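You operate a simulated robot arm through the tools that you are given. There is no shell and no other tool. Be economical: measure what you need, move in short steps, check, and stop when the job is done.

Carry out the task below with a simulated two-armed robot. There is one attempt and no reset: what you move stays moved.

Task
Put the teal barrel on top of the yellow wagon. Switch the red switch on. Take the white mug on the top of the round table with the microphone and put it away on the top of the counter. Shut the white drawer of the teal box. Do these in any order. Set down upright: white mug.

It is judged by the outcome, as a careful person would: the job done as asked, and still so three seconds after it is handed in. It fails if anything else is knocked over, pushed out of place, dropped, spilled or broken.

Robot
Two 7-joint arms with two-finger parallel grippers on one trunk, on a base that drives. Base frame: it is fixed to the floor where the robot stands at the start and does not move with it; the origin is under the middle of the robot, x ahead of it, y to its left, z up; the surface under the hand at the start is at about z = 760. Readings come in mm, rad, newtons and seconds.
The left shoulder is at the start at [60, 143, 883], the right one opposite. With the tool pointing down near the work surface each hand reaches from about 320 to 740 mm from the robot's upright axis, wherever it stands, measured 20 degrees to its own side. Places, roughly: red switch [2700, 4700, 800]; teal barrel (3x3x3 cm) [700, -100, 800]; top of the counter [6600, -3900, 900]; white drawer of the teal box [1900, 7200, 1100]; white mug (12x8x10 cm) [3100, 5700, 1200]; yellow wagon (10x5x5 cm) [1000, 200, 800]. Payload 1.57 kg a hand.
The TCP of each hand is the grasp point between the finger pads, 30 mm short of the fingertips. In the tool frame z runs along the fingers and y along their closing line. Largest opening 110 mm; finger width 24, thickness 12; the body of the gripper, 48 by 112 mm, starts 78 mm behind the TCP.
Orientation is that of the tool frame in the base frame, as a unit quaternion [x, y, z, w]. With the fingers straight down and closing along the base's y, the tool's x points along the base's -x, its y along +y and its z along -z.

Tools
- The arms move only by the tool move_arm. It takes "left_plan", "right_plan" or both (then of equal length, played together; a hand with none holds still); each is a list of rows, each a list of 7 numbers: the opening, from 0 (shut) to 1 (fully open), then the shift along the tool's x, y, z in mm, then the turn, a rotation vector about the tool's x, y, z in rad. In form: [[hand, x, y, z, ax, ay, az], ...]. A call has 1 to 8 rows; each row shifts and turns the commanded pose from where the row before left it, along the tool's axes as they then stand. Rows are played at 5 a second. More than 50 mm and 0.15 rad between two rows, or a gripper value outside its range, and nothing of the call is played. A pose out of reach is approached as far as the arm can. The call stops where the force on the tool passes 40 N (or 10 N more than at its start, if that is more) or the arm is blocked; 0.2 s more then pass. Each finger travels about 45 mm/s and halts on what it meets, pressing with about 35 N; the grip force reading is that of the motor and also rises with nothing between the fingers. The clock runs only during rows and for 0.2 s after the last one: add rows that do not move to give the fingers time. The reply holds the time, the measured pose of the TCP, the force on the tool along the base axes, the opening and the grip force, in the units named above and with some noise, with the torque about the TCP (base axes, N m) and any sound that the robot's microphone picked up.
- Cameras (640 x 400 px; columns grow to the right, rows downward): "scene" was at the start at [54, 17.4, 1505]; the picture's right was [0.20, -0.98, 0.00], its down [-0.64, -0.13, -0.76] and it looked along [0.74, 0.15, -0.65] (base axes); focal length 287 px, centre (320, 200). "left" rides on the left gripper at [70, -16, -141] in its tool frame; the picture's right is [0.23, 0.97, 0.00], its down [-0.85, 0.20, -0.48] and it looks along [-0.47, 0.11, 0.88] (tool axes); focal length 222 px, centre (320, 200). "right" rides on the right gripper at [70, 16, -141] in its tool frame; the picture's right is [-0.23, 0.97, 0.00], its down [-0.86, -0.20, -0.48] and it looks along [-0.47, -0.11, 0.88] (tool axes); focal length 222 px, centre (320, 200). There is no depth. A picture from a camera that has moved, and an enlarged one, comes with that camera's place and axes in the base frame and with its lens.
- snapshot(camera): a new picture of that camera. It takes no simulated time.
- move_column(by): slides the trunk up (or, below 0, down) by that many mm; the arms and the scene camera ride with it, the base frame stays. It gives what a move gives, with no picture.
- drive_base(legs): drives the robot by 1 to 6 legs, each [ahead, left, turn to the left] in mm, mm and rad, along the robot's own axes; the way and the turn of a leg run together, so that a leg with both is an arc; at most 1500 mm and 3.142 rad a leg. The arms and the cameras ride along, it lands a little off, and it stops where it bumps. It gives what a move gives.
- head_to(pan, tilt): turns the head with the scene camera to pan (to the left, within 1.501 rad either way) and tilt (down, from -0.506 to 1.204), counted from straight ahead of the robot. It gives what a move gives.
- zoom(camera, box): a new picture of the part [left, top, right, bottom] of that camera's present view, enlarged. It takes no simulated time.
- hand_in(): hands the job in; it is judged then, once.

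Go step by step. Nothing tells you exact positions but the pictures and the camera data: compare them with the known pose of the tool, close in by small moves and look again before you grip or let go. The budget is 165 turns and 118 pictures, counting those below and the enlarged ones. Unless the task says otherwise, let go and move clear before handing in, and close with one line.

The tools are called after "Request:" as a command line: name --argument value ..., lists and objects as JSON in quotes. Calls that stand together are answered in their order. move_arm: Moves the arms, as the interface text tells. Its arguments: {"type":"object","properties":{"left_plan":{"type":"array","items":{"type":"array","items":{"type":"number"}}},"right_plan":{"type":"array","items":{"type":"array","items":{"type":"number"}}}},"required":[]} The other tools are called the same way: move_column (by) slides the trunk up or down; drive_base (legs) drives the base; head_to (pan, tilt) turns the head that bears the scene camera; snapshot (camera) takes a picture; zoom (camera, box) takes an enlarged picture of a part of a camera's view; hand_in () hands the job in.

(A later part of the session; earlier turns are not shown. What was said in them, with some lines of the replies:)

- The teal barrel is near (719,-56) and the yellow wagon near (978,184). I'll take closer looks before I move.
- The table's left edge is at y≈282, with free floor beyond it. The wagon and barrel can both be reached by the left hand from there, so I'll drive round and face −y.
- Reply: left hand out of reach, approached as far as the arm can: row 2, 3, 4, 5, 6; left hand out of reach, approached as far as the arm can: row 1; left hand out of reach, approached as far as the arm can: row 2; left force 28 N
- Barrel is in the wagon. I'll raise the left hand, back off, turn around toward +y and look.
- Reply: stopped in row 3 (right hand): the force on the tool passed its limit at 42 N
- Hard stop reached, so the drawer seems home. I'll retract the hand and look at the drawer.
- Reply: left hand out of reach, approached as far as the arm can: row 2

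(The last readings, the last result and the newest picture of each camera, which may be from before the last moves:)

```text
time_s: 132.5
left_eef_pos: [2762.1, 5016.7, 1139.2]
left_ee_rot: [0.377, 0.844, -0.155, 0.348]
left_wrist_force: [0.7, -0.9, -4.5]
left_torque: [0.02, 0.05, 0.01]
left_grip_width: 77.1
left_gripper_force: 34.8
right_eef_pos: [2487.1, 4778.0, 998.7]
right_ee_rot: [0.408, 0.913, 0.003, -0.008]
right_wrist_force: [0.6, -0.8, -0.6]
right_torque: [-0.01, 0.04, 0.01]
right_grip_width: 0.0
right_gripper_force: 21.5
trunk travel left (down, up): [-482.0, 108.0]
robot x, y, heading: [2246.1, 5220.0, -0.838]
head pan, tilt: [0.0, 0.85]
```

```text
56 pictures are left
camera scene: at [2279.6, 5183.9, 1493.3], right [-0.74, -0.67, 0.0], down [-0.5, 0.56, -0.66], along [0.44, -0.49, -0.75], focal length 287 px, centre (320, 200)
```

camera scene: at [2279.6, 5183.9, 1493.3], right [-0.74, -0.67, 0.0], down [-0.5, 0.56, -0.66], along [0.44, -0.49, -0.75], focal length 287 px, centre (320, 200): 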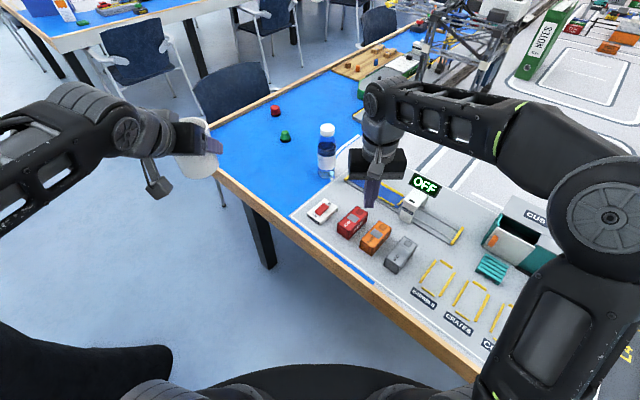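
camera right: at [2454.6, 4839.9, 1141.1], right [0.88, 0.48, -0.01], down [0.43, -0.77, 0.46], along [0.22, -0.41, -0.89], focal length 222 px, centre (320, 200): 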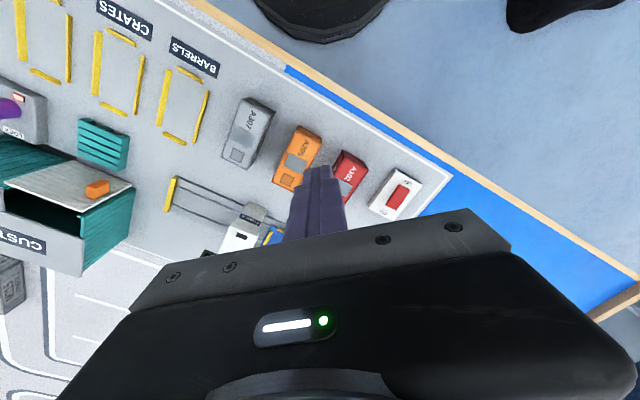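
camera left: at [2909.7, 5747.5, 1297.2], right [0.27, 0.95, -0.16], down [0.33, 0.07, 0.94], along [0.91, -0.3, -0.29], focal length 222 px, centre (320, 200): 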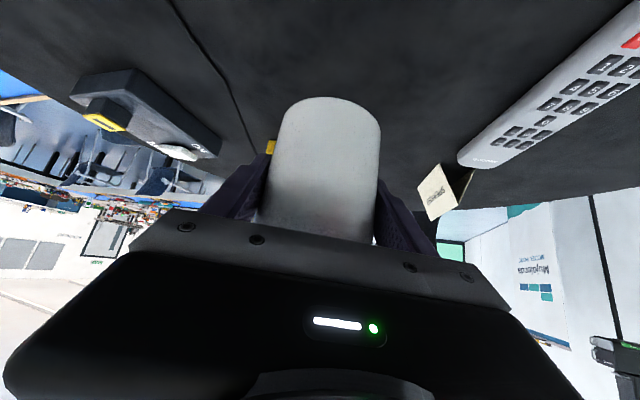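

Request:
zoom --camera "right" --box '[350, 150, 470, 230]'

Request:
zoom --camera "scene" --box '[290, 185, 370, 235]'

```text
5.00 times, centred on (410, 190) of right
camera zoom: at [2454.6, 4839.9, 1141.1], right [0.88, 0.48, -0.01], down [0.43, -0.77, 0.46], along [0.22, -0.41, -0.89], focal length 1111 px, centre (-130, 250)
```

zoom: 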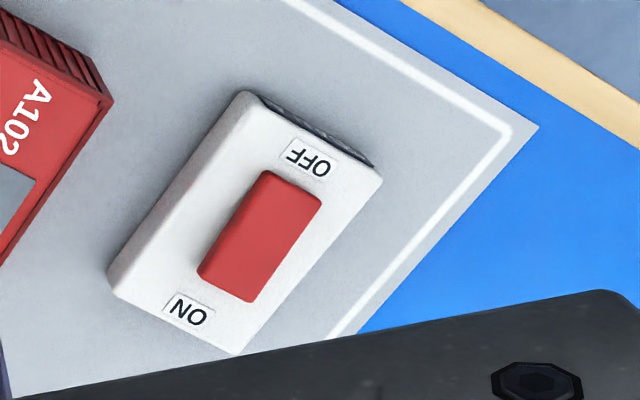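

```text
8.00 times, centred on (330, 210) of scene
camera zoom: at [2279.6, 5183.9, 1493.3], right [-0.74, -0.67, 0.0], down [-0.5, 0.56, -0.66], along [0.44, -0.49, -0.75], focal length 2295 px, centre (240, 120)
```

zoom: 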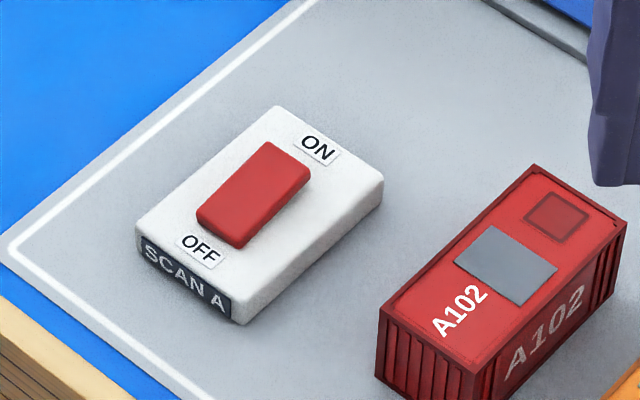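

Request:
move_arm --right_plan '[[0, 0, 0, 40, 0, 0, 0], [0, -37, 24.5, 0, 0, 0, 0], [0, -37, 24.5, 0, 0, 0, 0], [0, -37, 24.5, 0, 0, 0, 0], [0, -37, 24.5, 0, 0, 0, 0], [0, 0, 0, 40, 0, 0, 0], [0, 0, 0, 40, 0, 0, 0], [0, 0, 0, 20, 0, 0, 0]]'

Request:
zoom --camera "right" --box '[240, 120, 400, 220]'

Request:
zoom --camera "scene" --box '[270, 165, 390, 240]'

```text
time_s: 134.3
left_eef_pos: [2760.7, 5016.1, 1139.0]
left_ee_rot: [0.376, 0.844, -0.156, 0.349]
left_wrist_force: [-0.4, 0.2, -4.5]
left_torque: [-0.03, 0.03, 0.01]
left_grip_width: 77.3
left_gripper_force: 34.9
right_eef_pos: [2625.1, 4741.8, 856.1]
right_ee_rot: [0.408, 0.913, 0.002, -0.007]
right_wrist_force: [-0.7, 0.2, -0.1]
right_torque: [0.01, 0.0, 0.03]
right_grip_width: 0.2
right_gripper_force: 21.9
right hand out of reach, approached as far as the arm can: row 5
trunk travel left (down, up): [-482.0, 108.0]
robot x, y, heading: [2246.0, 5223.9, -0.839]
head pan, tilt: [0.0, 0.85]
```

```text
4.00 times, centred on (320, 170) of right
camera zoom: at [2592.2, 4804.4, 998.3], right [0.88, 0.48, -0.01], down [0.43, -0.77, 0.47], along [0.22, -0.41, -0.89], focal length 888 px, centre (320, 320)
```

zoom: 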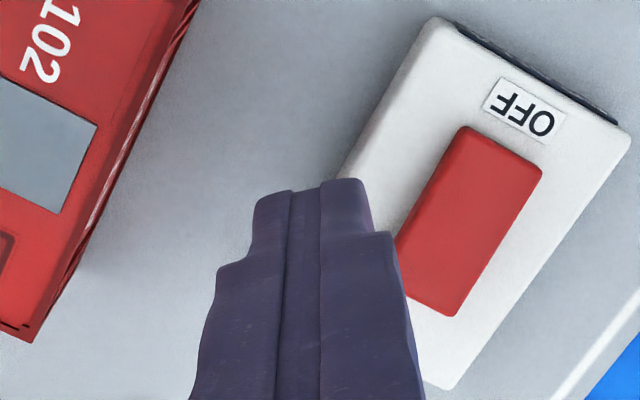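

```text
5.33 times, centred on (330, 202) of scene
camera zoom: at [2278.9, 5183.7, 1493.4], right [-0.74, -0.67, 0.0], down [-0.5, 0.56, -0.66], along [0.44, -0.49, -0.75], focal length 1530 px, centre (267, 187)
```

zoom: 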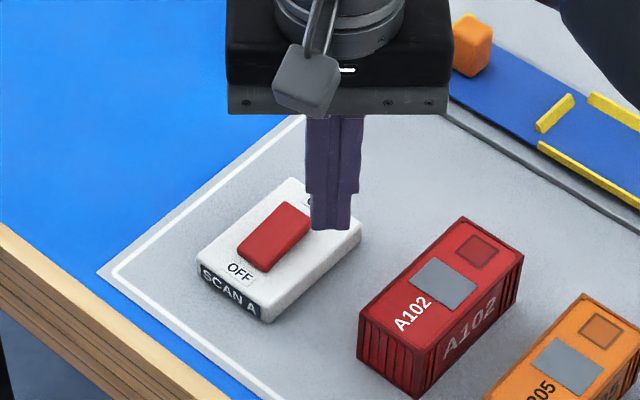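

Request:
move_arm --right_plan '[[0, -15, 12, 0, 0, 0, 0], [0, -15.5, 11.6, 0, 0, 0, 0], [0, 0, 0, 15, 0, 0, 0], [0, 0, 0, 0, 0, 0, 0]]'

Request:
zoom --camera "right" --box '[240, 120, 400, 220]'

Request:
zoom --camera "scene" --box '[270, 165, 390, 240]'

```text
time_s: 135.3
left_eef_pos: [2761.2, 5016.3, 1139.3]
left_ee_rot: [0.377, 0.844, -0.155, 0.349]
left_wrist_force: [0.5, -0.3, -4.0]
left_torque: [0.04, 0.0, 0.01]
left_grip_width: 77.1
left_gripper_force: 35.1
right_eef_pos: [2662.9, 4736.2, 840.7]
right_ee_rot: [0.407, 0.913, 0.002, -0.008]
right_wrist_force: [-0.3, -0.9, -0.8]
right_torque: [-0.01, -0.04, 0.01]
right_grip_width: 0.0
right_gripper_force: 21.6
trunk travel left (down, up): [-482.0, 108.0]
robot x, y, heading: [2244.5, 5222.0, -0.838]
head pan, tilt: [0.0, 0.85]
```

```text
4.00 times, centred on (320, 170) of right
camera zoom: at [2630.0, 4798.5, 983.3], right [0.88, 0.48, -0.01], down [0.43, -0.77, 0.47], along [0.22, -0.41, -0.89], focal length 888 px, centre (320, 320)
```

zoom: 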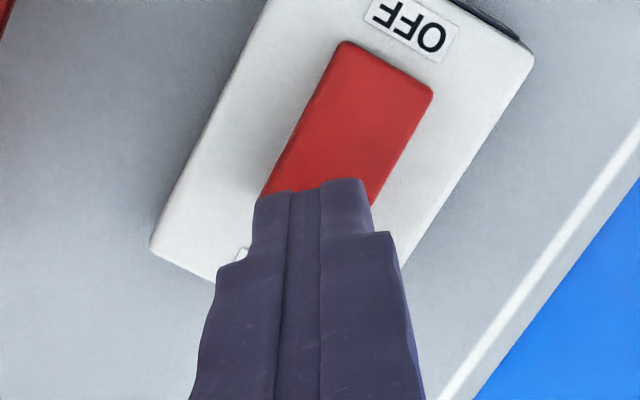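

```text
5.33 times, centred on (330, 202) of scene
camera zoom: at [2278.6, 5183.9, 1493.4], right [-0.74, -0.67, 0.0], down [-0.5, 0.56, -0.66], along [0.44, -0.49, -0.75], focal length 1530 px, centre (267, 187)
```

zoom: 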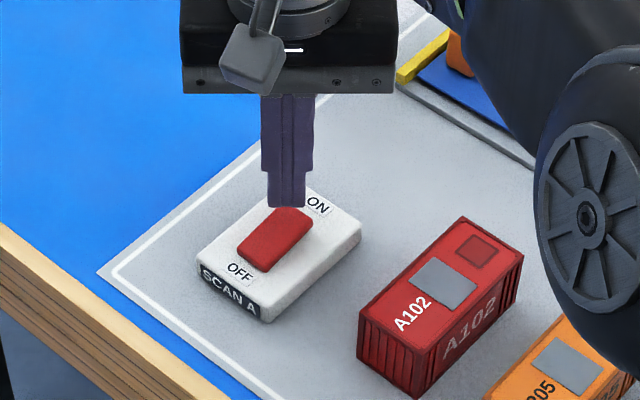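

Request:
move_arm --right_plan '[[0, -5.1, -3.3, 6, 0, 0, 0], [0, 0, 0, 4, 0, 0, 0], [0, 0, 0, 4, 0, 0, 0], [0, 0, 0, 3, 0, 0, 0], [0, 0, 0, 3, 0, 0, 0], [0, 0, 0, 0, 0, 0, 0]]'

Request:
zoom --camera "scene" --box '[290, 145, 450, 245]'

```text
time_s: 136.7
left_eef_pos: [2760.6, 5016.4, 1139.1]
left_ee_rot: [0.377, 0.844, -0.156, 0.349]
left_wrist_force: [0.8, 0.1, -4.7]
left_torque: [0.01, -0.03, 0.04]
left_grip_width: 77.3
left_gripper_force: 35.0
right_eef_pos: [2663.0, 4731.0, 821.7]
right_ee_rot: [0.408, 0.913, 0.003, -0.008]
right_wrist_force: [0.9, 0.0, 0.3]
right_torque: [0.0, 0.0, -0.01]
right_grip_width: 0.1
right_gripper_force: 21.6
trunk travel left (down, up): [-482.0, 108.0]
robot x, y, heading: [2244.4, 5218.5, -0.839]
head pan, tilt: [0.0, 0.85]
```

```text
4.00 times, centred on (370, 195) of scene
camera zoom: at [2278.6, 5183.8, 1493.4], right [-0.74, -0.67, 0.0], down [-0.5, 0.56, -0.66], along [0.44, -0.49, -0.75], focal length 1148 px, centre (120, 220)
```

zoom: 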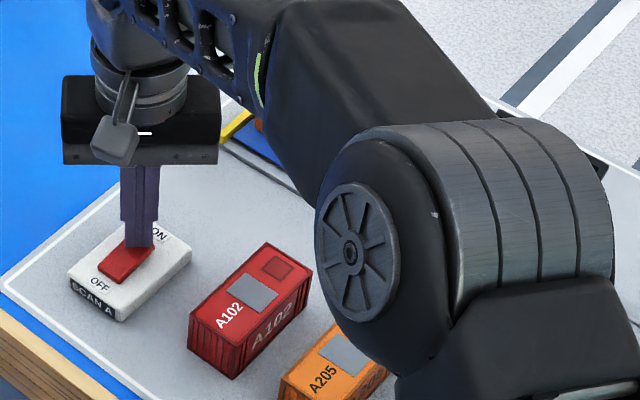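

No contact yet, with the tip at about z=791. I'll keep lowering it in small steps.

Request:
move_arm --right_plan '[[0, 0, 0, 2, 0, 0, 0], [0, 0, 0, 2, 0, 0, 0], [0, 0, 0, 2, 0, 0, 0], [0, 0, 0, 2, 0, 0, 0], [0, 0, 0, 0, 0, 0, 0]]'

Request:
zoom --camera "right" --box '[240, 100, 400, 200]'

```text
time_s: 137.9
left_eef_pos: [2759.6, 5018.8, 1142.2]
left_ee_rot: [0.377, 0.844, -0.156, 0.349]
left_wrist_force: [0.0, 0.1, -4.6]
left_torque: [-0.02, 0.02, 0.02]
left_grip_width: 76.9
left_gripper_force: 35.0
right_eef_pos: [2661.4, 4732.5, 817.7]
right_ee_rot: [0.408, 0.913, 0.003, -0.005]
right_wrist_force: [-2.1, -1.4, 26.4]
right_torque: [0.3, 0.09, 0.04]
right_grip_width: 0.2
right_gripper_force: 21.2
trunk travel left (down, up): [-482.0, 108.0]
robot x, y, heading: [2245.5, 5223.6, -0.843]
head pan, tilt: [0.0, 0.85]
```

```text
4.00 times, centred on (320, 150) of right
camera zoom: at [2628.6, 4794.2, 959.8], right [0.88, 0.48, 0.0], down [0.43, -0.77, 0.47], along [0.22, -0.41, -0.88], focal length 888 px, centre (320, 400)
```

zoom: 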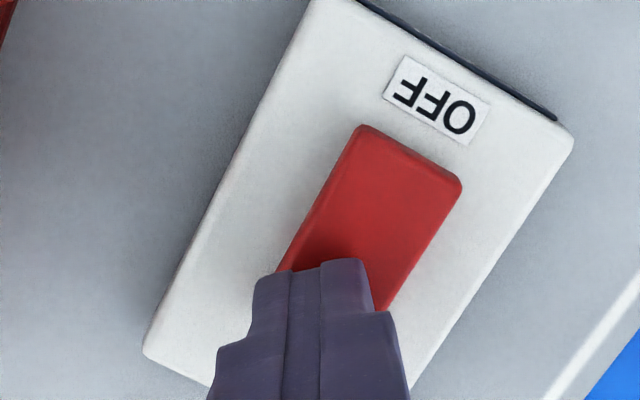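

Request:
move_arm --right_plan '[[0, 0, 0, -20, 0, 0, 0], [0, 0, 0, -45, 0, 0, 0], [0, 20, -40, -20, 0, 0, 0], [0, 20, -40, 0, 0, 0, 0]]'

Request:
snapshot --camera "scene"

Request:
zoom --camera "scene" --box '[290, 185, 370, 235]'

```text
time_s: 138.9
left_eef_pos: [2760.9, 5017.0, 1139.7]
left_ee_rot: [0.377, 0.844, -0.155, 0.349]
left_wrist_force: [0.0, -0.9, -4.1]
left_torque: [0.01, 0.01, 0.01]
left_grip_width: 77.3
left_gripper_force: 34.6
right_eef_pos: [2576.2, 4706.5, 897.3]
right_ee_rot: [0.408, 0.913, 0.003, -0.008]
right_wrist_force: [-0.1, 0.4, 0.4]
right_torque: [-0.01, 0.02, 0.01]
right_grip_width: 0.1
right_gripper_force: 21.3
trunk travel left (down, up): [-482.0, 108.0]
robot x, y, heading: [2244.7, 5221.0, -0.845]
head pan, tilt: [0.0, 0.85]
```

```text
47 pictures are left
camera scene: at [2278.1, 5183.7, 1493.3], right [-0.74, -0.67, 0.0], down [-0.5, 0.56, -0.66], along [0.44, -0.49, -0.75], focal length 287 px, centre (320, 200)
```

scene: 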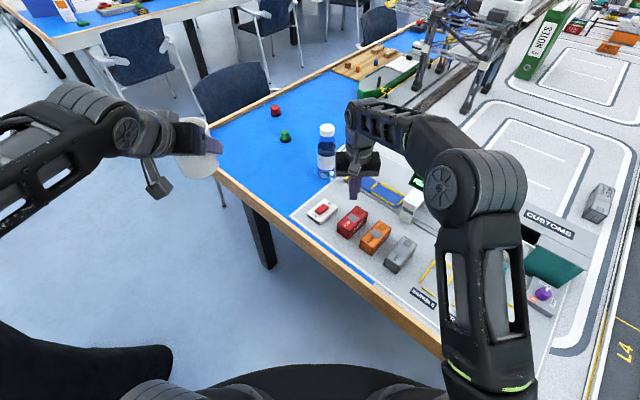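

```text
8.00 times, centred on (330, 210) of scene
camera zoom: at [2278.1, 5183.7, 1493.3], right [-0.74, -0.67, 0.0], down [-0.5, 0.56, -0.66], along [0.44, -0.49, -0.75], focal length 2295 px, centre (240, 120)
```

zoom: 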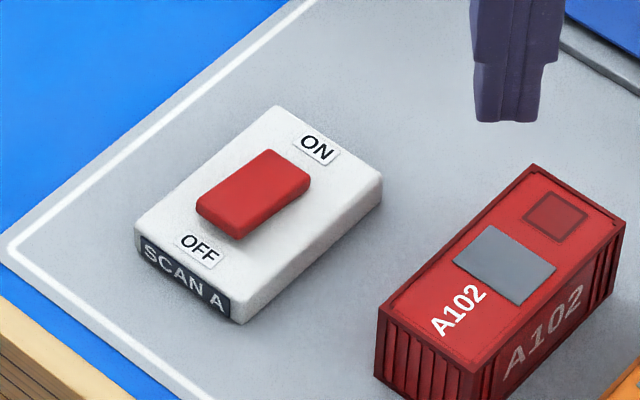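

Request:
move_arm --right_plan '[[0, 20, -42, -20, 0, 0, 0], [0, 20, -42, -20, 0, 0, 0], [0, 20, -42, -20, 0, 0, 0], [0, 20, -42, -20, 0, 0, 0], [0, 20, -42, -20, 0, 0, 0], [0, 20, -42, 0, 0, 0, 0], [0, 20, -42, 0, 0, 0, 0], [0, 20, -42, 0, 0, 0, 0]]'

Request:
zoom --camera "scene" --box '[280, 140, 460, 260]'

```text
refused: row 1 steps farther than a row can; nothing moved
```

```text
3.33 times, centred on (370, 200) of scene
camera zoom: at [2278.1, 5183.7, 1493.3], right [-0.74, -0.67, 0.0], down [-0.5, 0.56, -0.66], along [0.44, -0.49, -0.75], focal length 956 px, centre (153, 200)
```

zoom: 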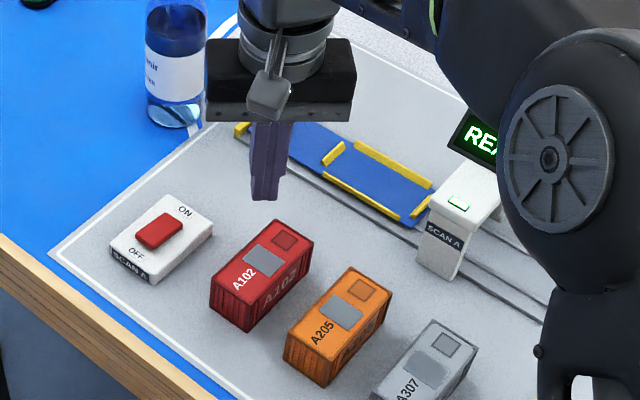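

The switch is on: the display now reads READY. I'll tuck the right hand up and back before the long drive to the counter.

Request:
move_arm --right_plan '[[0, 10, 0, -45, 0, 0, 0], [0, 10, 0, -45, 0, 0, 0], [0, 30, -36, 0, 0, 0, 0], [0, 30, -36, 0, 0, 0, 0], [0, 30, -36, 0, 0, 0, 0], [0, 30, -36, 0, 0, 0, 0], [0, 30, -36, 0, 0, 0, 0], [0, 20, -30, 0, 0, 0, 0]]'

Request:
zoom --camera "scene" --box '[280, 140, 460, 260]'

```text
time_s: 140.7
left_eef_pos: [2760.4, 5017.0, 1140.4]
left_ee_rot: [0.376, 0.844, -0.156, 0.349]
left_wrist_force: [0.2, 0.1, -4.0]
left_torque: [0.0, 0.03, -0.04]
left_grip_width: 77.1
left_gripper_force: 34.8
right_eef_pos: [2292.9, 4706.4, 994.9]
right_ee_rot: [0.407, 0.913, 0.002, -0.007]
right_wrist_force: [-0.2, -0.1, 0.9]
right_torque: [-0.02, 0.01, -0.02]
right_grip_width: 0.1
right_gripper_force: 20.8
trunk travel left (down, up): [-482.0, 108.0]
robot x, y, heading: [2246.2, 5220.2, -0.843]
head pan, tilt: [0.0, 0.85]
```

```text
3.33 times, centred on (370, 200) of scene
camera zoom: at [2278.0, 5183.9, 1493.4], right [-0.74, -0.67, 0.0], down [-0.5, 0.56, -0.66], along [0.44, -0.49, -0.75], focal length 956 px, centre (153, 200)
```

zoom: 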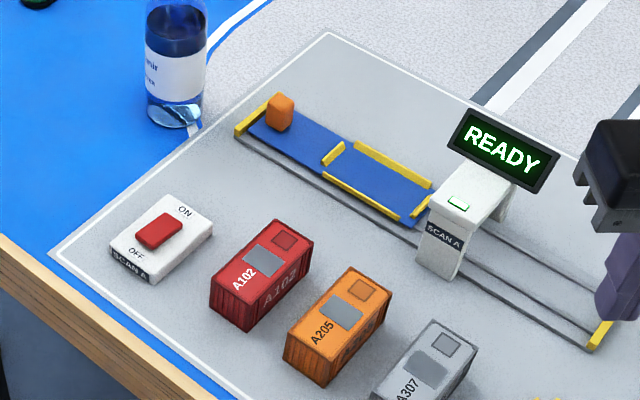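

Request:
drive_base --legs '[[-588, 62, 0], [-940, -1040, 0], [0, 0, -0.73]]'

```text
time_s: 152.5
left_eef_pos: [763.3, 5226.8, 1139.5]
left_ee_rot: [0.645, 0.662, -0.266, 0.274]
left_wrist_force: [0.9, 0.2, -4.6]
left_torque: [0.01, 0.05, 0.01]
left_grip_width: 76.8
left_gripper_force: 35.9
right_eef_pos: [206.7, 5292.9, 993.8]
right_ee_rot: [0.697, 0.717, 0.004, -0.006]
right_wrist_force: [-1.0, -0.3, 0.3]
right_torque: [-0.02, -0.01, 0.0]
right_grip_width: 0.0
right_gripper_force: 21.4
trunk travel left (down, up): [-482.0, 108.0]
robot x, y, heading: [505.2, 5714.9, -1.548]
head pan, tilt: [0.0, 0.85]
```

Request:
drive_base --legs '[[1500, 0, -0.022], [1500, 0, 0], [1450, 0, 0], [450, -500, 0]]'

Request:
head_to --pan 0.2 --tilt 0.35

Request:
snapshot --camera "scene"

```text
time_s: 177.2
left_eef_pos: [359.6, 292.8, 1140.4]
left_ee_rot: [0.651, 0.656, -0.269, 0.271]
left_wrist_force: [-1.3, -0.3, -4.5]
left_torque: [0.04, 0.03, 0.04]
left_grip_width: 77.2
left_gripper_force: 34.8
right_eef_pos: [-195.2, 370.2, 994.4]
right_ee_rot: [0.705, 0.709, 0.005, -0.006]
right_wrist_force: [-0.8, -0.2, 0.0]
right_torque: [0.0, -0.03, 0.01]
right_grip_width: 0.1
right_gripper_force: 21.0
trunk travel left (down, up): [-482.0, 108.0]
robot x, y, heading: [107.1, 786.1, -1.56]
head pan, tilt: [0.0, 0.85]
```

```text
time_s: 178.1
left_eef_pos: [359.8, 293.4, 1138.4]
left_ee_rot: [0.651, 0.656, -0.269, 0.271]
left_wrist_force: [-0.4, 0.6, -4.3]
left_torque: [0.04, 0.01, 0.02]
left_grip_width: 76.8
left_gripper_force: 35.3
right_eef_pos: [-193.7, 369.8, 994.6]
right_ee_rot: [0.705, 0.709, 0.005, -0.007]
right_wrist_force: [-0.5, 0.1, 0.2]
right_torque: [0.0, 0.01, 0.03]
right_grip_width: 0.1
right_gripper_force: 21.1
trunk travel left (down, up): [-482.0, 108.0]
robot x, y, heading: [109.6, 790.6, -1.564]
head pan, tilt: [0.201, 0.351]
```

```text
43 pictures are left
camera scene: at [128.4, 726.4, 1536.9], right [-0.98, -0.21, 0.0], down [-0.07, 0.34, -0.94], along [0.19, -0.92, -0.34], focal length 287 px, centre (320, 200)
```

scene: 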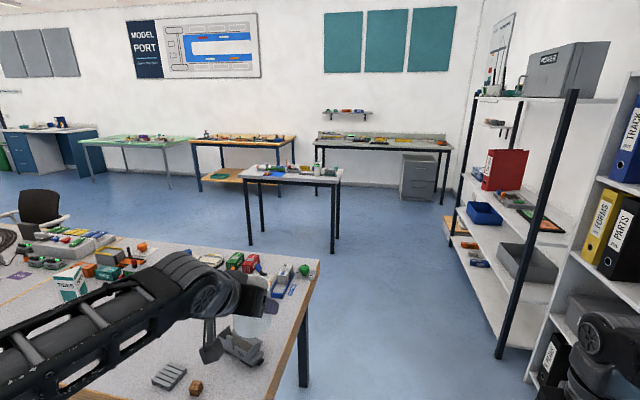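

Request:
drive_base --legs '[[0, -190, 0], [1500, 0, 0], [450, 0, 0], [0, 0, 1.2]]'

Request:
head_to --pan 0.1 --tilt 0.3

Request:
snapshot --camera "scene"

```text
time_s: 192.0
left_eef_pos: [488.6, -1099.6, 1139.3]
left_ee_rot: [0.164, 0.91, -0.067, 0.376]
left_wrist_force: [1.3, 0.9, -5.0]
left_torque: [0.03, 0.0, 0.02]
left_grip_width: 77.0
left_gripper_force: 35.2
right_eef_pos: [220.0, -1589.8, 993.1]
right_ee_rot: [0.178, 0.984, 0.0, -0.008]
right_wrist_force: [-0.6, 0.5, -0.9]
right_torque: [-0.02, -0.02, -0.02]
right_grip_width: 0.3
right_gripper_force: 21.0
trunk travel left (down, up): [-482.0, 108.0]
robot x, y, heading: [-61.0, -1155.1, -0.358]
head pan, tilt: [0.201, 0.351]
```

```text
time_s: 192.7
left_eef_pos: [488.6, -1098.9, 1139.2]
left_ee_rot: [0.164, 0.91, -0.068, 0.375]
left_wrist_force: [0.3, -0.3, -4.7]
left_torque: [0.0, 0.03, 0.0]
left_grip_width: 76.9
left_gripper_force: 35.2
right_eef_pos: [219.4, -1590.6, 994.3]
right_ee_rot: [0.177, 0.984, 0.001, -0.009]
right_wrist_force: [0.6, 0.1, 0.6]
right_torque: [0.0, -0.03, -0.01]
right_grip_width: 0.1
right_gripper_force: 20.8
trunk travel left (down, up): [-482.0, 108.0]
robot x, y, heading: [-60.9, -1157.2, -0.36]
head pan, tilt: [0.099, 0.3]
```

```text
42 pictures are left
camera scene: at [1.9, -1170.7, 1541.7], right [-0.26, -0.97, 0.0], down [-0.29, 0.08, -0.96], along [0.92, -0.24, -0.3], focal length 287 px, centre (320, 200)
```

scene: 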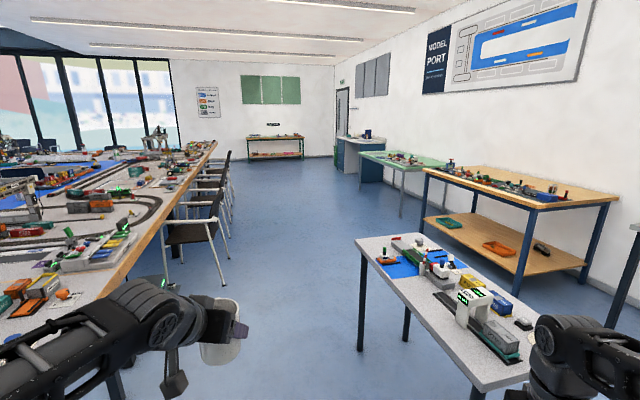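

Request:
drive_base --legs '[[0, 0, 0.2], [1500, 0, 0], [1000, 0, 0], [0, 0, -0.24], [1500, 0, 0], [1200, 0, 0]]'

Request:
head_to --pan -0.3 --tilt 0.4

Request:
snapshot --camera "scene"

```text
time_s: 219.3
left_eef_pos: [5484.5, -2561.3, 1138.9]
left_ee_rot: [0.176, 0.908, -0.072, 0.374]
left_wrist_force: [0.3, -0.7, -2.7]
left_torque: [0.03, 0.04, -0.02]
left_grip_width: 77.1
left_gripper_force: 35.5
right_eef_pos: [5202.1, -3046.6, 994.6]
right_ee_rot: [0.192, 0.981, 0.001, -0.008]
right_wrist_force: [0.3, 0.7, 0.3]
right_torque: [0.0, 0.04, -0.01]
right_grip_width: 0.1
right_gripper_force: 21.2
trunk travel left (down, up): [-482.0, 108.0]
robot x, y, heading: [4930.7, -2609.9, -0.383]
head pan, tilt: [0.099, 0.3]
```

```text
time_s: 220.2
left_eef_pos: [5483.9, -2561.9, 1139.0]
left_ee_rot: [0.177, 0.908, -0.072, 0.373]
left_wrist_force: [-0.5, -0.2, -4.9]
left_torque: [-0.01, 0.02, 0.01]
left_grip_width: 76.9
left_gripper_force: 34.6
right_eef_pos: [5200.8, -3046.2, 994.5]
right_ee_rot: [0.191, 0.982, 0.001, -0.009]
right_wrist_force: [1.1, -0.5, -0.6]
right_torque: [-0.04, 0.01, -0.01]
right_grip_width: 0.0
right_gripper_force: 21.9
trunk travel left (down, up): [-482.0, 108.0]
robot x, y, heading: [4931.0, -2604.1, -0.383]
head pan, tilt: [-0.3, 0.4]
```

```text
41 pictures are left
camera scene: at [4977.3, -2653.4, 1532.5], right [-0.63, -0.78, 0.0], down [-0.3, 0.25, -0.92], along [0.71, -0.58, -0.39], focal length 287 px, centre (320, 200)
```

scene: 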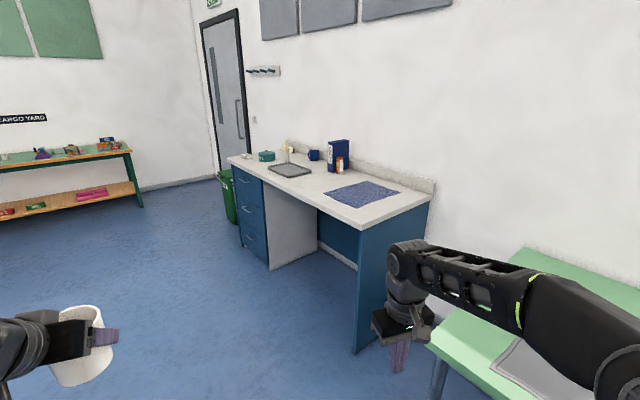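

Request:
zoom --camera "scene" --box '[220, 130, 440, 240]'

Request:
drive_base --legs '[[1316, 200, 0], [0, 0, -1.188]]'

Request:
head_to --pan 0.2 --tilt 0.6

Request:
snapshot --camera "scene"

```text
2.91 times, centred on (330, 185) of scene
camera zoom: at [4977.3, -2653.4, 1532.5], right [-0.63, -0.78, 0.0], down [-0.3, 0.25, -0.92], along [0.71, -0.58, -0.39], focal length 834 px, centre (291, 244)
```

zoom: 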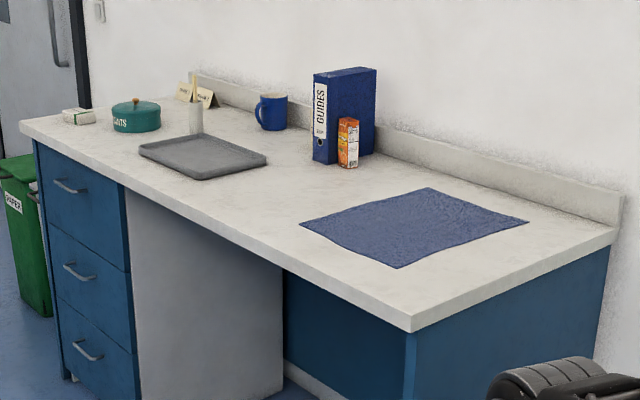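

```text
time_s: 229.9
left_eef_pos: [6467.6, -3447.1, 1138.7]
left_ee_rot: [0.668, 0.639, -0.276, 0.264]
left_wrist_force: [-0.1, -0.2, -4.6]
left_torque: [0.02, 0.01, -0.01]
left_grip_width: 77.0
left_gripper_force: 34.8
right_eef_pos: [5916.9, -3343.6, 994.3]
right_ee_rot: [0.722, 0.692, 0.005, -0.006]
right_wrist_force: [0.4, -0.7, 0.1]
right_torque: [0.01, -0.01, 0.01]
right_grip_width: 0.0
right_gripper_force: 21.9
trunk travel left (down, up): [-482.0, 108.0]
robot x, y, heading: [6242.2, -2940.0, -1.614]
head pan, tilt: [-0.3, 0.4]
```

```text
time_s: 230.9
left_eef_pos: [6468.4, -3447.1, 1138.8]
left_ee_rot: [0.667, 0.64, -0.275, 0.264]
left_wrist_force: [0.2, -0.4, -3.8]
left_torque: [0.02, -0.03, 0.0]
left_grip_width: 76.8
left_gripper_force: 35.4
right_eef_pos: [5917.2, -3342.9, 994.3]
right_ee_rot: [0.722, 0.692, 0.004, -0.006]
right_wrist_force: [0.1, -0.4, 0.0]
right_torque: [0.02, 0.02, -0.03]
right_grip_width: 0.0
right_gripper_force: 20.9
trunk travel left (down, up): [-482.0, 108.0]
robot x, y, heading: [6243.1, -2940.0, -1.613]
head pan, tilt: [0.201, 0.6]
```

```text
39 pictures are left
camera scene: at [6257.0, -2998.8, 1514.3], right [-0.99, -0.16, 0.0], down [-0.09, 0.56, -0.83], along [0.13, -0.81, -0.56], focal length 287 px, centre (320, 200)
```

scene: 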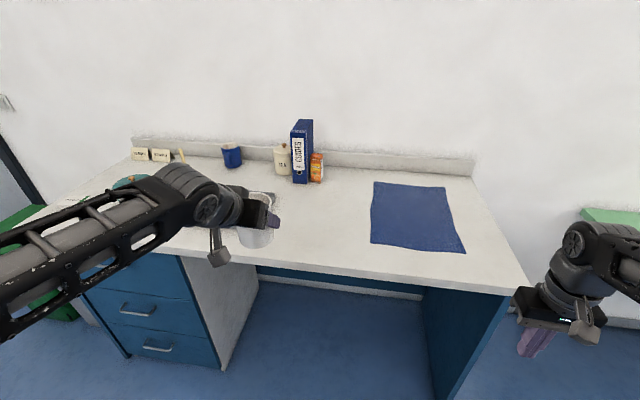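

Request:
drive_base --legs '[[130, 0, 0]]'

Request:
move_arm --left_plan '[[0.6, -27.4, -23, 27.4, 0, 0, 0], [0.6, -27.4, -23, 27.4, 0, 0, 0], [0.6, -27.4, -23, 27.4, 0, 0, 0], [0.6, 23.5, 0, 23.5, 0, 0, 0], [0.6, 23.5, 0, 23.5, 0, 0, 0], [0.6, 23.5, 0, 23.5, 0, 0, 0], [0.6, 0, 0, 0, 0, 0, 0]]'

Request:
snapshot --camera "scene"

Request:
snapshot --camera "left"

```text
time_s: 232.1
left_eef_pos: [6463.7, -3578.5, 1138.6]
left_ee_rot: [0.667, 0.641, -0.274, 0.264]
left_wrist_force: [-0.3, -0.7, -5.3]
left_torque: [0.05, 0.03, -0.03]
left_grip_width: 76.4
left_gripper_force: 35.1
right_eef_pos: [5912.6, -3475.9, 993.3]
right_ee_rot: [0.72, 0.694, 0.006, -0.006]
right_wrist_force: [-0.4, -0.3, -0.7]
right_torque: [0.07, -0.02, -0.01]
right_grip_width: 0.0
right_gripper_force: 21.2
trunk travel left (down, up): [-482.0, 108.0]
robot x, y, heading: [6236.5, -3071.7, -1.614]
head pan, tilt: [0.201, 0.6]
```

```text
time_s: 233.7
left_eef_pos: [6390.7, -3689.4, 1039.9]
left_ee_rot: [0.667, 0.641, -0.274, 0.264]
left_wrist_force: [0.0, 0.2, -3.8]
left_torque: [0.03, 0.01, 0.0]
left_grip_width: 76.8
left_gripper_force: 35.1
right_eef_pos: [5912.4, -3472.9, 994.2]
right_ee_rot: [0.721, 0.693, 0.005, -0.006]
right_wrist_force: [1.3, -0.1, -0.4]
right_torque: [0.0, 0.0, 0.0]
right_grip_width: 0.0
right_gripper_force: 21.5
trunk travel left (down, up): [-482.0, 108.0]
robot x, y, heading: [6234.7, -3074.8, -1.609]
head pan, tilt: [0.201, 0.6]
```

```text
38 pictures are left
camera scene: at [6251.7, -3128.8, 1514.3], right [-0.99, -0.16, 0.0], down [-0.09, 0.56, -0.82], along [0.13, -0.81, -0.57], focal length 287 px, centre (320, 200)
```

scene: 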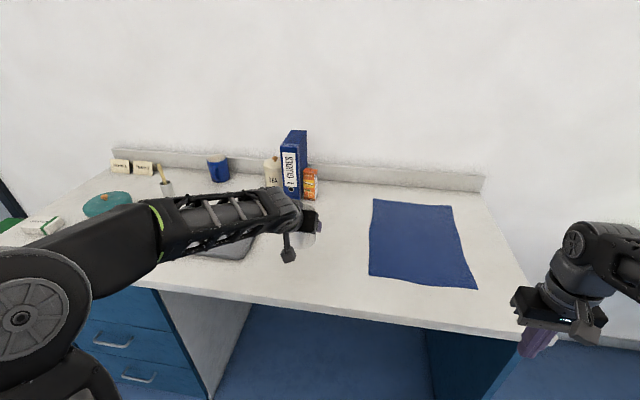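

```text
37 pictures are left
camera left: at [6383.1, -3541.9, 1091.5], right [0.98, 0.12, -0.16], down [0.19, -0.28, 0.94], along [0.07, -0.95, -0.29], focal length 222 px, centre (320, 200)
```

left: 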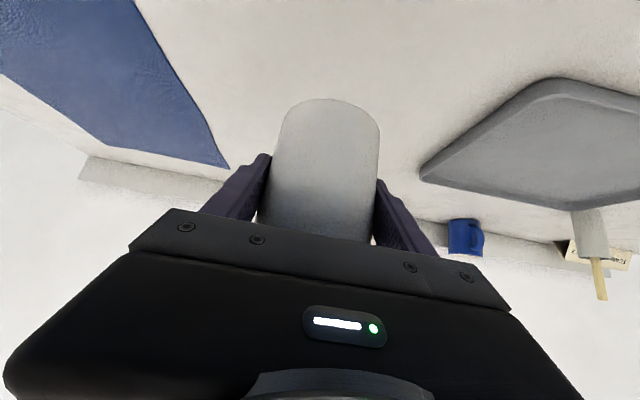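

Request:
move_arm --left_plan '[[0.6, 21, 0, 21, 0, 0, 0], [0.6, 21, 0, 21, 0, 0, 0], [0.6, 7, 0, 7, 0, 0, 0], [0.6, 0, 0, 0, 0, 0, 0]]'

Request:
snapshot --camera "left"

Request:
zoom --camera "scene" --box '[240, 170, 400, 290]'

```text
time_s: 234.7
left_eef_pos: [6391.7, -3689.3, 969.3]
left_ee_rot: [0.666, 0.642, -0.274, 0.265]
left_wrist_force: [0.2, -0.4, -3.7]
left_torque: [0.06, 0.01, -0.01]
left_grip_width: 76.8
left_gripper_force: 34.7
right_eef_pos: [5913.8, -3473.3, 993.2]
right_ee_rot: [0.72, 0.693, 0.005, -0.006]
right_wrist_force: [-0.8, -0.6, 1.0]
right_torque: [0.03, 0.02, -0.01]
right_grip_width: 0.0
right_gripper_force: 21.7
trunk travel left (down, up): [-482.0, 108.0]
robot x, y, heading: [6235.3, -3072.0, -1.613]
head pan, tilt: [0.201, 0.6]
```

```text
36 pictures are left
camera left: at [6382.6, -3539.9, 1020.2], right [0.98, 0.12, -0.16], down [0.19, -0.28, 0.94], along [0.07, -0.95, -0.29], focal length 222 px, centre (320, 200)
```

left: 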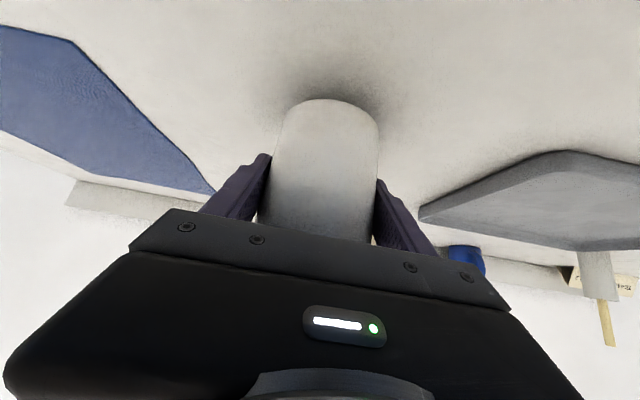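

```text
3.33 times, centred on (320, 230) of scene
camera zoom: at [6251.8, -3128.8, 1514.3], right [-0.99, -0.16, 0.0], down [-0.09, 0.56, -0.82], along [0.13, -0.81, -0.57], focal length 956 px, centre (320, 100)
```

zoom: 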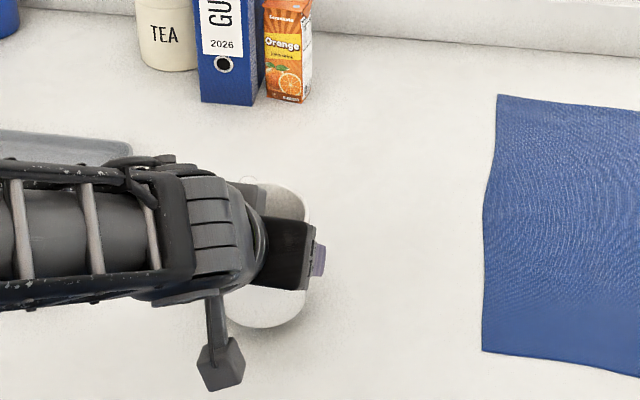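

Mug is close above the counter in a clear spot. I'll lower it slowly to contact.

Request:
move_arm --left_plan '[[0.6, 3.5, 0, 3.5, 0, 0, 0], [0.6, 2, 0, 2, 0, 0, 0], [0.6, 2, 0, 2, 0, 0, 0], [0.6, 1.5, 0, 1.5, 0, 0, 0], [0.6, 0, 0, 0, 0, 0, 0]]'

Request:
snapshot --camera "left"

```text
time_s: 235.9
left_eef_pos: [6391.1, -3689.7, 956.1]
left_ee_rot: [0.667, 0.64, -0.275, 0.263]
left_wrist_force: [-0.4, 0.8, -5.1]
left_torque: [0.05, 0.02, 0.02]
left_grip_width: 77.0
left_gripper_force: 35.6
right_eef_pos: [5914.1, -3474.1, 993.6]
right_ee_rot: [0.72, 0.694, 0.005, -0.006]
right_wrist_force: [0.0, -0.2, -0.2]
right_torque: [0.01, 0.0, 0.01]
right_grip_width: 0.1
right_gripper_force: 21.1
trunk travel left (down, up): [-482.0, 108.0]
robot x, y, heading: [6232.3, -3074.7, -1.614]
head pan, tilt: [0.201, 0.6]
```

```text
34 pictures are left
camera left: at [6382.8, -3540.8, 1007.7], right [0.98, 0.12, -0.16], down [0.19, -0.28, 0.94], along [0.07, -0.95, -0.29], focal length 222 px, centre (320, 200)
```

left: 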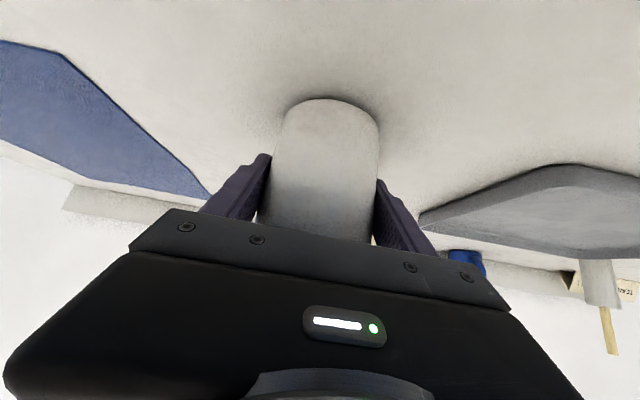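

Request:
move_arm --left_plan '[[0.6, 1.5, 0, 1.5, 0, 0, 0], [0.6, 1.4, 0, 1.4, 0, 0, 0], [0.6, 1.4, 0, 1.4, 0, 0, 0], [0.6, 0, 0, 0, 0, 0, 0]]'

```text
time_s: 236.9
left_eef_pos: [6390.8, -3689.2, 953.9]
left_ee_rot: [0.664, 0.641, -0.276, 0.267]
left_wrist_force: [3.9, 0.2, 16.5]
left_torque: [-0.01, 0.44, -0.04]
left_grip_width: 77.0
left_gripper_force: 34.8
right_eef_pos: [5913.2, -3473.4, 995.4]
right_ee_rot: [0.721, 0.693, 0.003, -0.004]
right_wrist_force: [0.4, 0.3, 1.3]
right_torque: [0.01, -0.01, 0.0]
right_grip_width: 0.0
right_gripper_force: 21.1
trunk travel left (down, up): [-482.0, 108.0]
robot x, y, heading: [6235.8, -3070.7, -1.616]
head pan, tilt: [0.201, 0.6]
```

Request:
move_arm --left_plan '[[0.6, -1.8, 0, -1.8, 0, 0, 0], [0.8, 0, 0, 0, 0, 0, 0], [1, 0, 0, 0, 0, 0, 0], [1, 0, 0, 0, 0, 0, 0], [1, 0, 0, 0, 0, 0, 0], [1, 0, 0, 0, 0, 0, 0]]'

Request:
snapshot --camera "left"

```text
time_s: 238.3
left_eef_pos: [6389.7, -3689.4, 953.1]
left_ee_rot: [0.667, 0.64, -0.275, 0.263]
left_wrist_force: [0.0, -0.6, -0.2]
left_torque: [-0.02, -0.04, -0.02]
left_grip_width: 110.0
left_gripper_force: 0.0
right_eef_pos: [5913.3, -3474.0, 994.1]
right_ee_rot: [0.72, 0.694, 0.006, -0.006]
right_wrist_force: [-0.5, -0.3, 0.6]
right_torque: [0.01, 0.03, -0.03]
right_grip_width: 0.0
right_gripper_force: 21.6
trunk travel left (down, up): [-482.0, 108.0]
robot x, y, heading: [6232.9, -3072.3, -1.61]
head pan, tilt: [0.201, 0.6]
```

```text
33 pictures are left
camera left: at [6382.0, -3540.4, 1004.1], right [0.98, 0.12, -0.16], down [0.19, -0.28, 0.94], along [0.07, -0.95, -0.29], focal length 222 px, centre (320, 200)
```

left: 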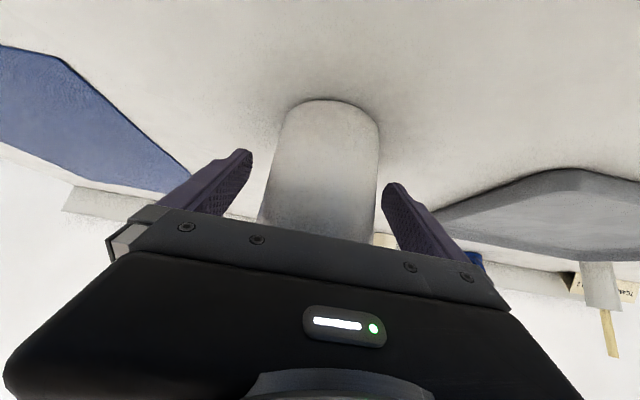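

Mug is standing free. I'll withdraw straight back and slightly up along the tool axis, centred on the mug, then check.

Request:
move_arm --left_plan '[[1, 0, 0, -25, 0, 0, 0], [1, 0, 0, -35, 0, 0, 0], [1, 0, 0, -40, 0, 0, 0], [1, 0, 0, -40, 0, 0, 0], [1, 0, 0, 0, 0, 0, 0]]'

Request:
drive_base --legs '[[-350, 0, 0]]'

Request:
snapshot --camera "scene"

Request:
zoom --camera "scene" --box '[230, 140, 390, 260]'

```text
time_s: 239.5
left_eef_pos: [6394.0, -3592.1, 1053.3]
left_ee_rot: [0.667, 0.641, -0.274, 0.264]
left_wrist_force: [-0.9, -0.2, -0.2]
left_torque: [-0.02, -0.01, -0.01]
left_grip_width: 110.0
left_gripper_force: 0.1
right_eef_pos: [5912.9, -3473.8, 993.2]
right_ee_rot: [0.72, 0.694, 0.006, -0.007]
right_wrist_force: [0.5, 0.0, -0.2]
right_torque: [-0.02, -0.02, 0.01]
right_grip_width: 0.1
right_gripper_force: 21.8
trunk travel left (down, up): [-482.0, 108.0]
robot x, y, heading: [6233.1, -3069.6, -1.606]
head pan, tilt: [0.201, 0.6]
```

```text
time_s: 241.8
left_eef_pos: [6406.3, -3238.4, 1053.3]
left_ee_rot: [0.668, 0.638, -0.276, 0.263]
left_wrist_force: [-0.3, -0.6, -0.4]
left_torque: [0.01, 0.0, -0.03]
left_grip_width: 110.0
left_gripper_force: 0.1
right_eef_pos: [5926.1, -3118.3, 993.5]
right_ee_rot: [0.723, 0.691, 0.005, -0.006]
right_wrist_force: [1.0, -0.6, -0.7]
right_torque: [-0.02, 0.03, 0.0]
right_grip_width: 0.0
right_gripper_force: 21.9
trunk travel left (down, up): [-482.0, 108.0]
robot x, y, heading: [6252.5, -2715.4, -1.615]
head pan, tilt: [0.201, 0.6]
```

```text
32 pictures are left
camera scene: at [6266.3, -2774.7, 1514.3], right [-0.99, -0.16, 0.0], down [-0.09, 0.56, -0.83], along [0.13, -0.82, -0.56], focal length 287 px, centre (320, 200)
```

scene: 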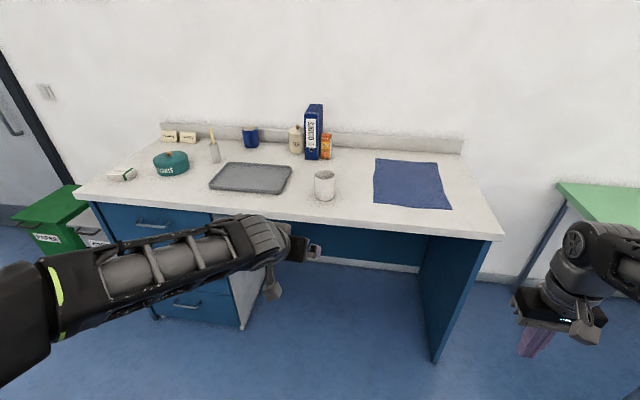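

```text
3.33 times, centred on (310, 200) of scene
camera zoom: at [6266.3, -2774.7, 1514.3], right [-0.99, -0.16, 0.0], down [-0.09, 0.56, -0.83], along [0.13, -0.82, -0.56], focal length 956 px, centre (353, 200)
```

zoom: 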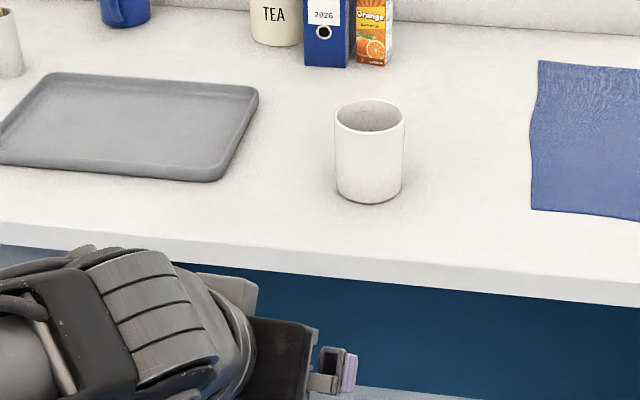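

The mug stands upright on the counter and everything else there is undisturbed. One doubt is left: whether the drawer is fully home. I'll drive back along the known route to look at it from the side.

Request:
drive_base --legs '[[0, 0, 1.215], [-1260, -413, 0], [-1500, 0, 0], [-1200, 0, 0], [0, 0, 0.24]]'

```text
time_s: 264.9
left_eef_pos: [3025.3, -1434.8, 1052.7]
left_ee_rot: [0.083, 0.921, -0.034, 0.379]
left_wrist_force: [-0.4, 0.0, -0.2]
left_torque: [-0.01, -0.01, 0.0]
left_grip_width: 110.0
left_gripper_force: 0.0
right_eef_pos: [2841.2, -1893.4, 994.3]
right_ee_rot: [0.089, 0.996, 0.0, -0.007]
right_wrist_force: [-0.2, 0.1, 0.1]
right_torque: [-0.03, -0.02, 0.0]
right_grip_width: 0.4
right_gripper_force: 20.9
trunk travel left (down, up): [-482.0, 108.0]
robot x, y, heading: [2487.0, -1519.7, -0.18]
head pan, tilt: [0.201, 0.6]
```

Request:
drive_base --legs '[[-1270, -40, 0], [-1270, -40, 0], [0, 0, -1.38]]'

```text
time_s: 280.7
left_eef_pos: [165.9, -1614.8, 1052.1]
left_ee_rot: [0.658, 0.649, -0.271, 0.268]
left_wrist_force: [-0.2, 0.5, 0.4]
left_torque: [0.0, 0.0, -0.03]
left_grip_width: 110.1
left_gripper_force: 0.0
right_eef_pos: [-319.2, -1509.7, 994.0]
right_ee_rot: [0.712, 0.702, 0.006, -0.006]
right_wrist_force: [0.1, -0.4, -0.7]
right_torque: [0.02, 0.01, 0.02]
right_grip_width: 0.0
right_gripper_force: 21.2
trunk travel left (down, up): [-482.0, 108.0]
robot x, y, heading: [-6.2, -1099.0, -1.582]
head pan, tilt: [0.201, 0.6]
```

Request:
drive_base --legs '[[0, -75, 0.012], [-1500, 0, 0], [-450, 0, 0], [-450, 550, 0], [-1500, 0, 0], [-1500, 0, 0]]'

```text
time_s: 308.6
left_eef_pos: [618.6, 3812.9, 1052.2]
left_ee_rot: [0.658, 0.65, -0.27, 0.268]
left_wrist_force: [-0.5, -0.6, 0.7]
left_torque: [0.02, -0.02, -0.01]
left_grip_width: 110.1
left_gripper_force: 0.1
right_eef_pos: [134.2, 3916.3, 994.5]
right_ee_rot: [0.71, 0.704, 0.005, -0.007]
right_wrist_force: [0.2, -0.7, 0.3]
right_torque: [-0.01, 0.03, 0.0]
right_grip_width: 0.0
right_gripper_force: 21.5
trunk travel left (down, up): [-482.0, 108.0]
robot x, y, heading: [446.8, 4330.5, -1.577]
head pan, tilt: [0.201, 0.6]
```

Request:
drive_base --legs '[[-1500, 0, 0], [0, 0, 2.3], [500, 150, 0]]'

Request:
head_to --pan 0.0 --tilt 0.35

Request:
snapshot --camera "scene"

```text
time_s: 324.1
left_eef_pos: [961.8, 6728.8, 1051.6]
left_ee_rot: [-0.338, 0.861, 0.14, 0.354]
left_wrist_force: [1.3, 0.5, 0.0]
left_torque: [-0.03, 0.02, 0.03]
left_grip_width: 109.8
left_gripper_force: 0.0
right_eef_pos: [1218.7, 6305.5, 994.0]
right_ee_rot: [-0.367, 0.93, -0.004, -0.007]
right_wrist_force: [0.7, -0.1, -1.2]
right_torque: [-0.03, 0.03, -0.03]
right_grip_width: 0.3
right_gripper_force: 21.4
trunk travel left (down, up): [-482.0, 108.0]
robot x, y, heading: [703.3, 6246.9, 0.75]
head pan, tilt: [0.201, 0.6]
```

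```text
time_s: 324.9
left_eef_pos: [961.1, 6727.7, 1051.8]
left_ee_rot: [-0.339, 0.86, 0.141, 0.354]
left_wrist_force: [0.5, 0.3, 0.5]
left_torque: [0.0, 0.01, -0.02]
left_grip_width: 109.9
left_gripper_force: 0.1
right_eef_pos: [1219.2, 6306.7, 993.4]
right_ee_rot: [-0.366, 0.931, -0.004, -0.007]
right_wrist_force: [0.2, -0.1, -0.5]
right_torque: [-0.01, 0.01, 0.04]
right_grip_width: 0.0
right_gripper_force: 21.4
trunk travel left (down, up): [-482.0, 108.0]
robot x, y, heading: [707.9, 6251.7, 0.745]
head pan, tilt: [0.0, 0.351]
```

```text
30 pictures are left
camera scene: at [754.5, 6291.8, 1537.0], right [0.68, -0.73, 0.0], down [-0.25, -0.23, -0.94], along [0.69, 0.64, -0.34], focal length 287 px, centre (320, 200)
```

scene: 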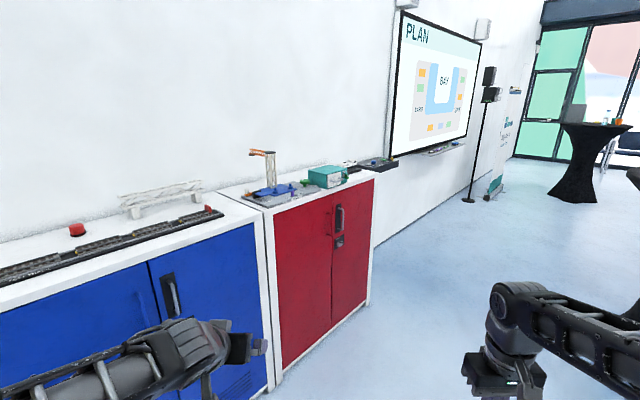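

Request:
zoom --camera "scene" --box '[295, 155, 359, 195]'

```text
10.00 times, centred on (327, 175) of scene
camera zoom: at [754.5, 6291.8, 1537.0], right [0.68, -0.73, 0.0], down [-0.25, -0.23, -0.94], along [0.69, 0.64, -0.34], focal length 2869 px, centre (250, 450)
```

zoom: 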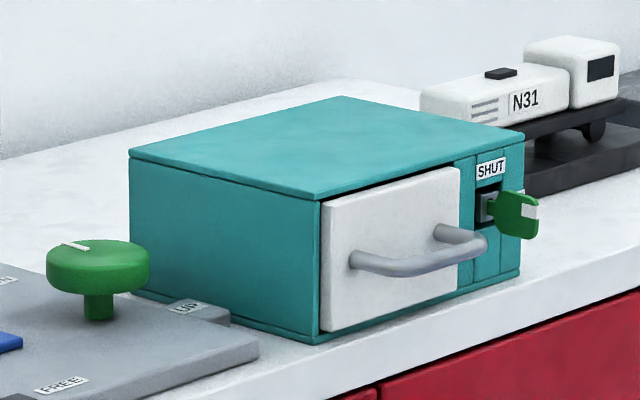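

The drawer front sits flush in the teal box, so it is shut. The barrel, switch and mug were checked earlier, so I'm handing in.

Request:
hand_in

```text
The job is handed in.
```

All four jobs are done and handed in: the teal barrel is on the yellow wagon, the red switch is on (its display reads READY), the white mug stands upright on the counter, and the white drawer is shut.
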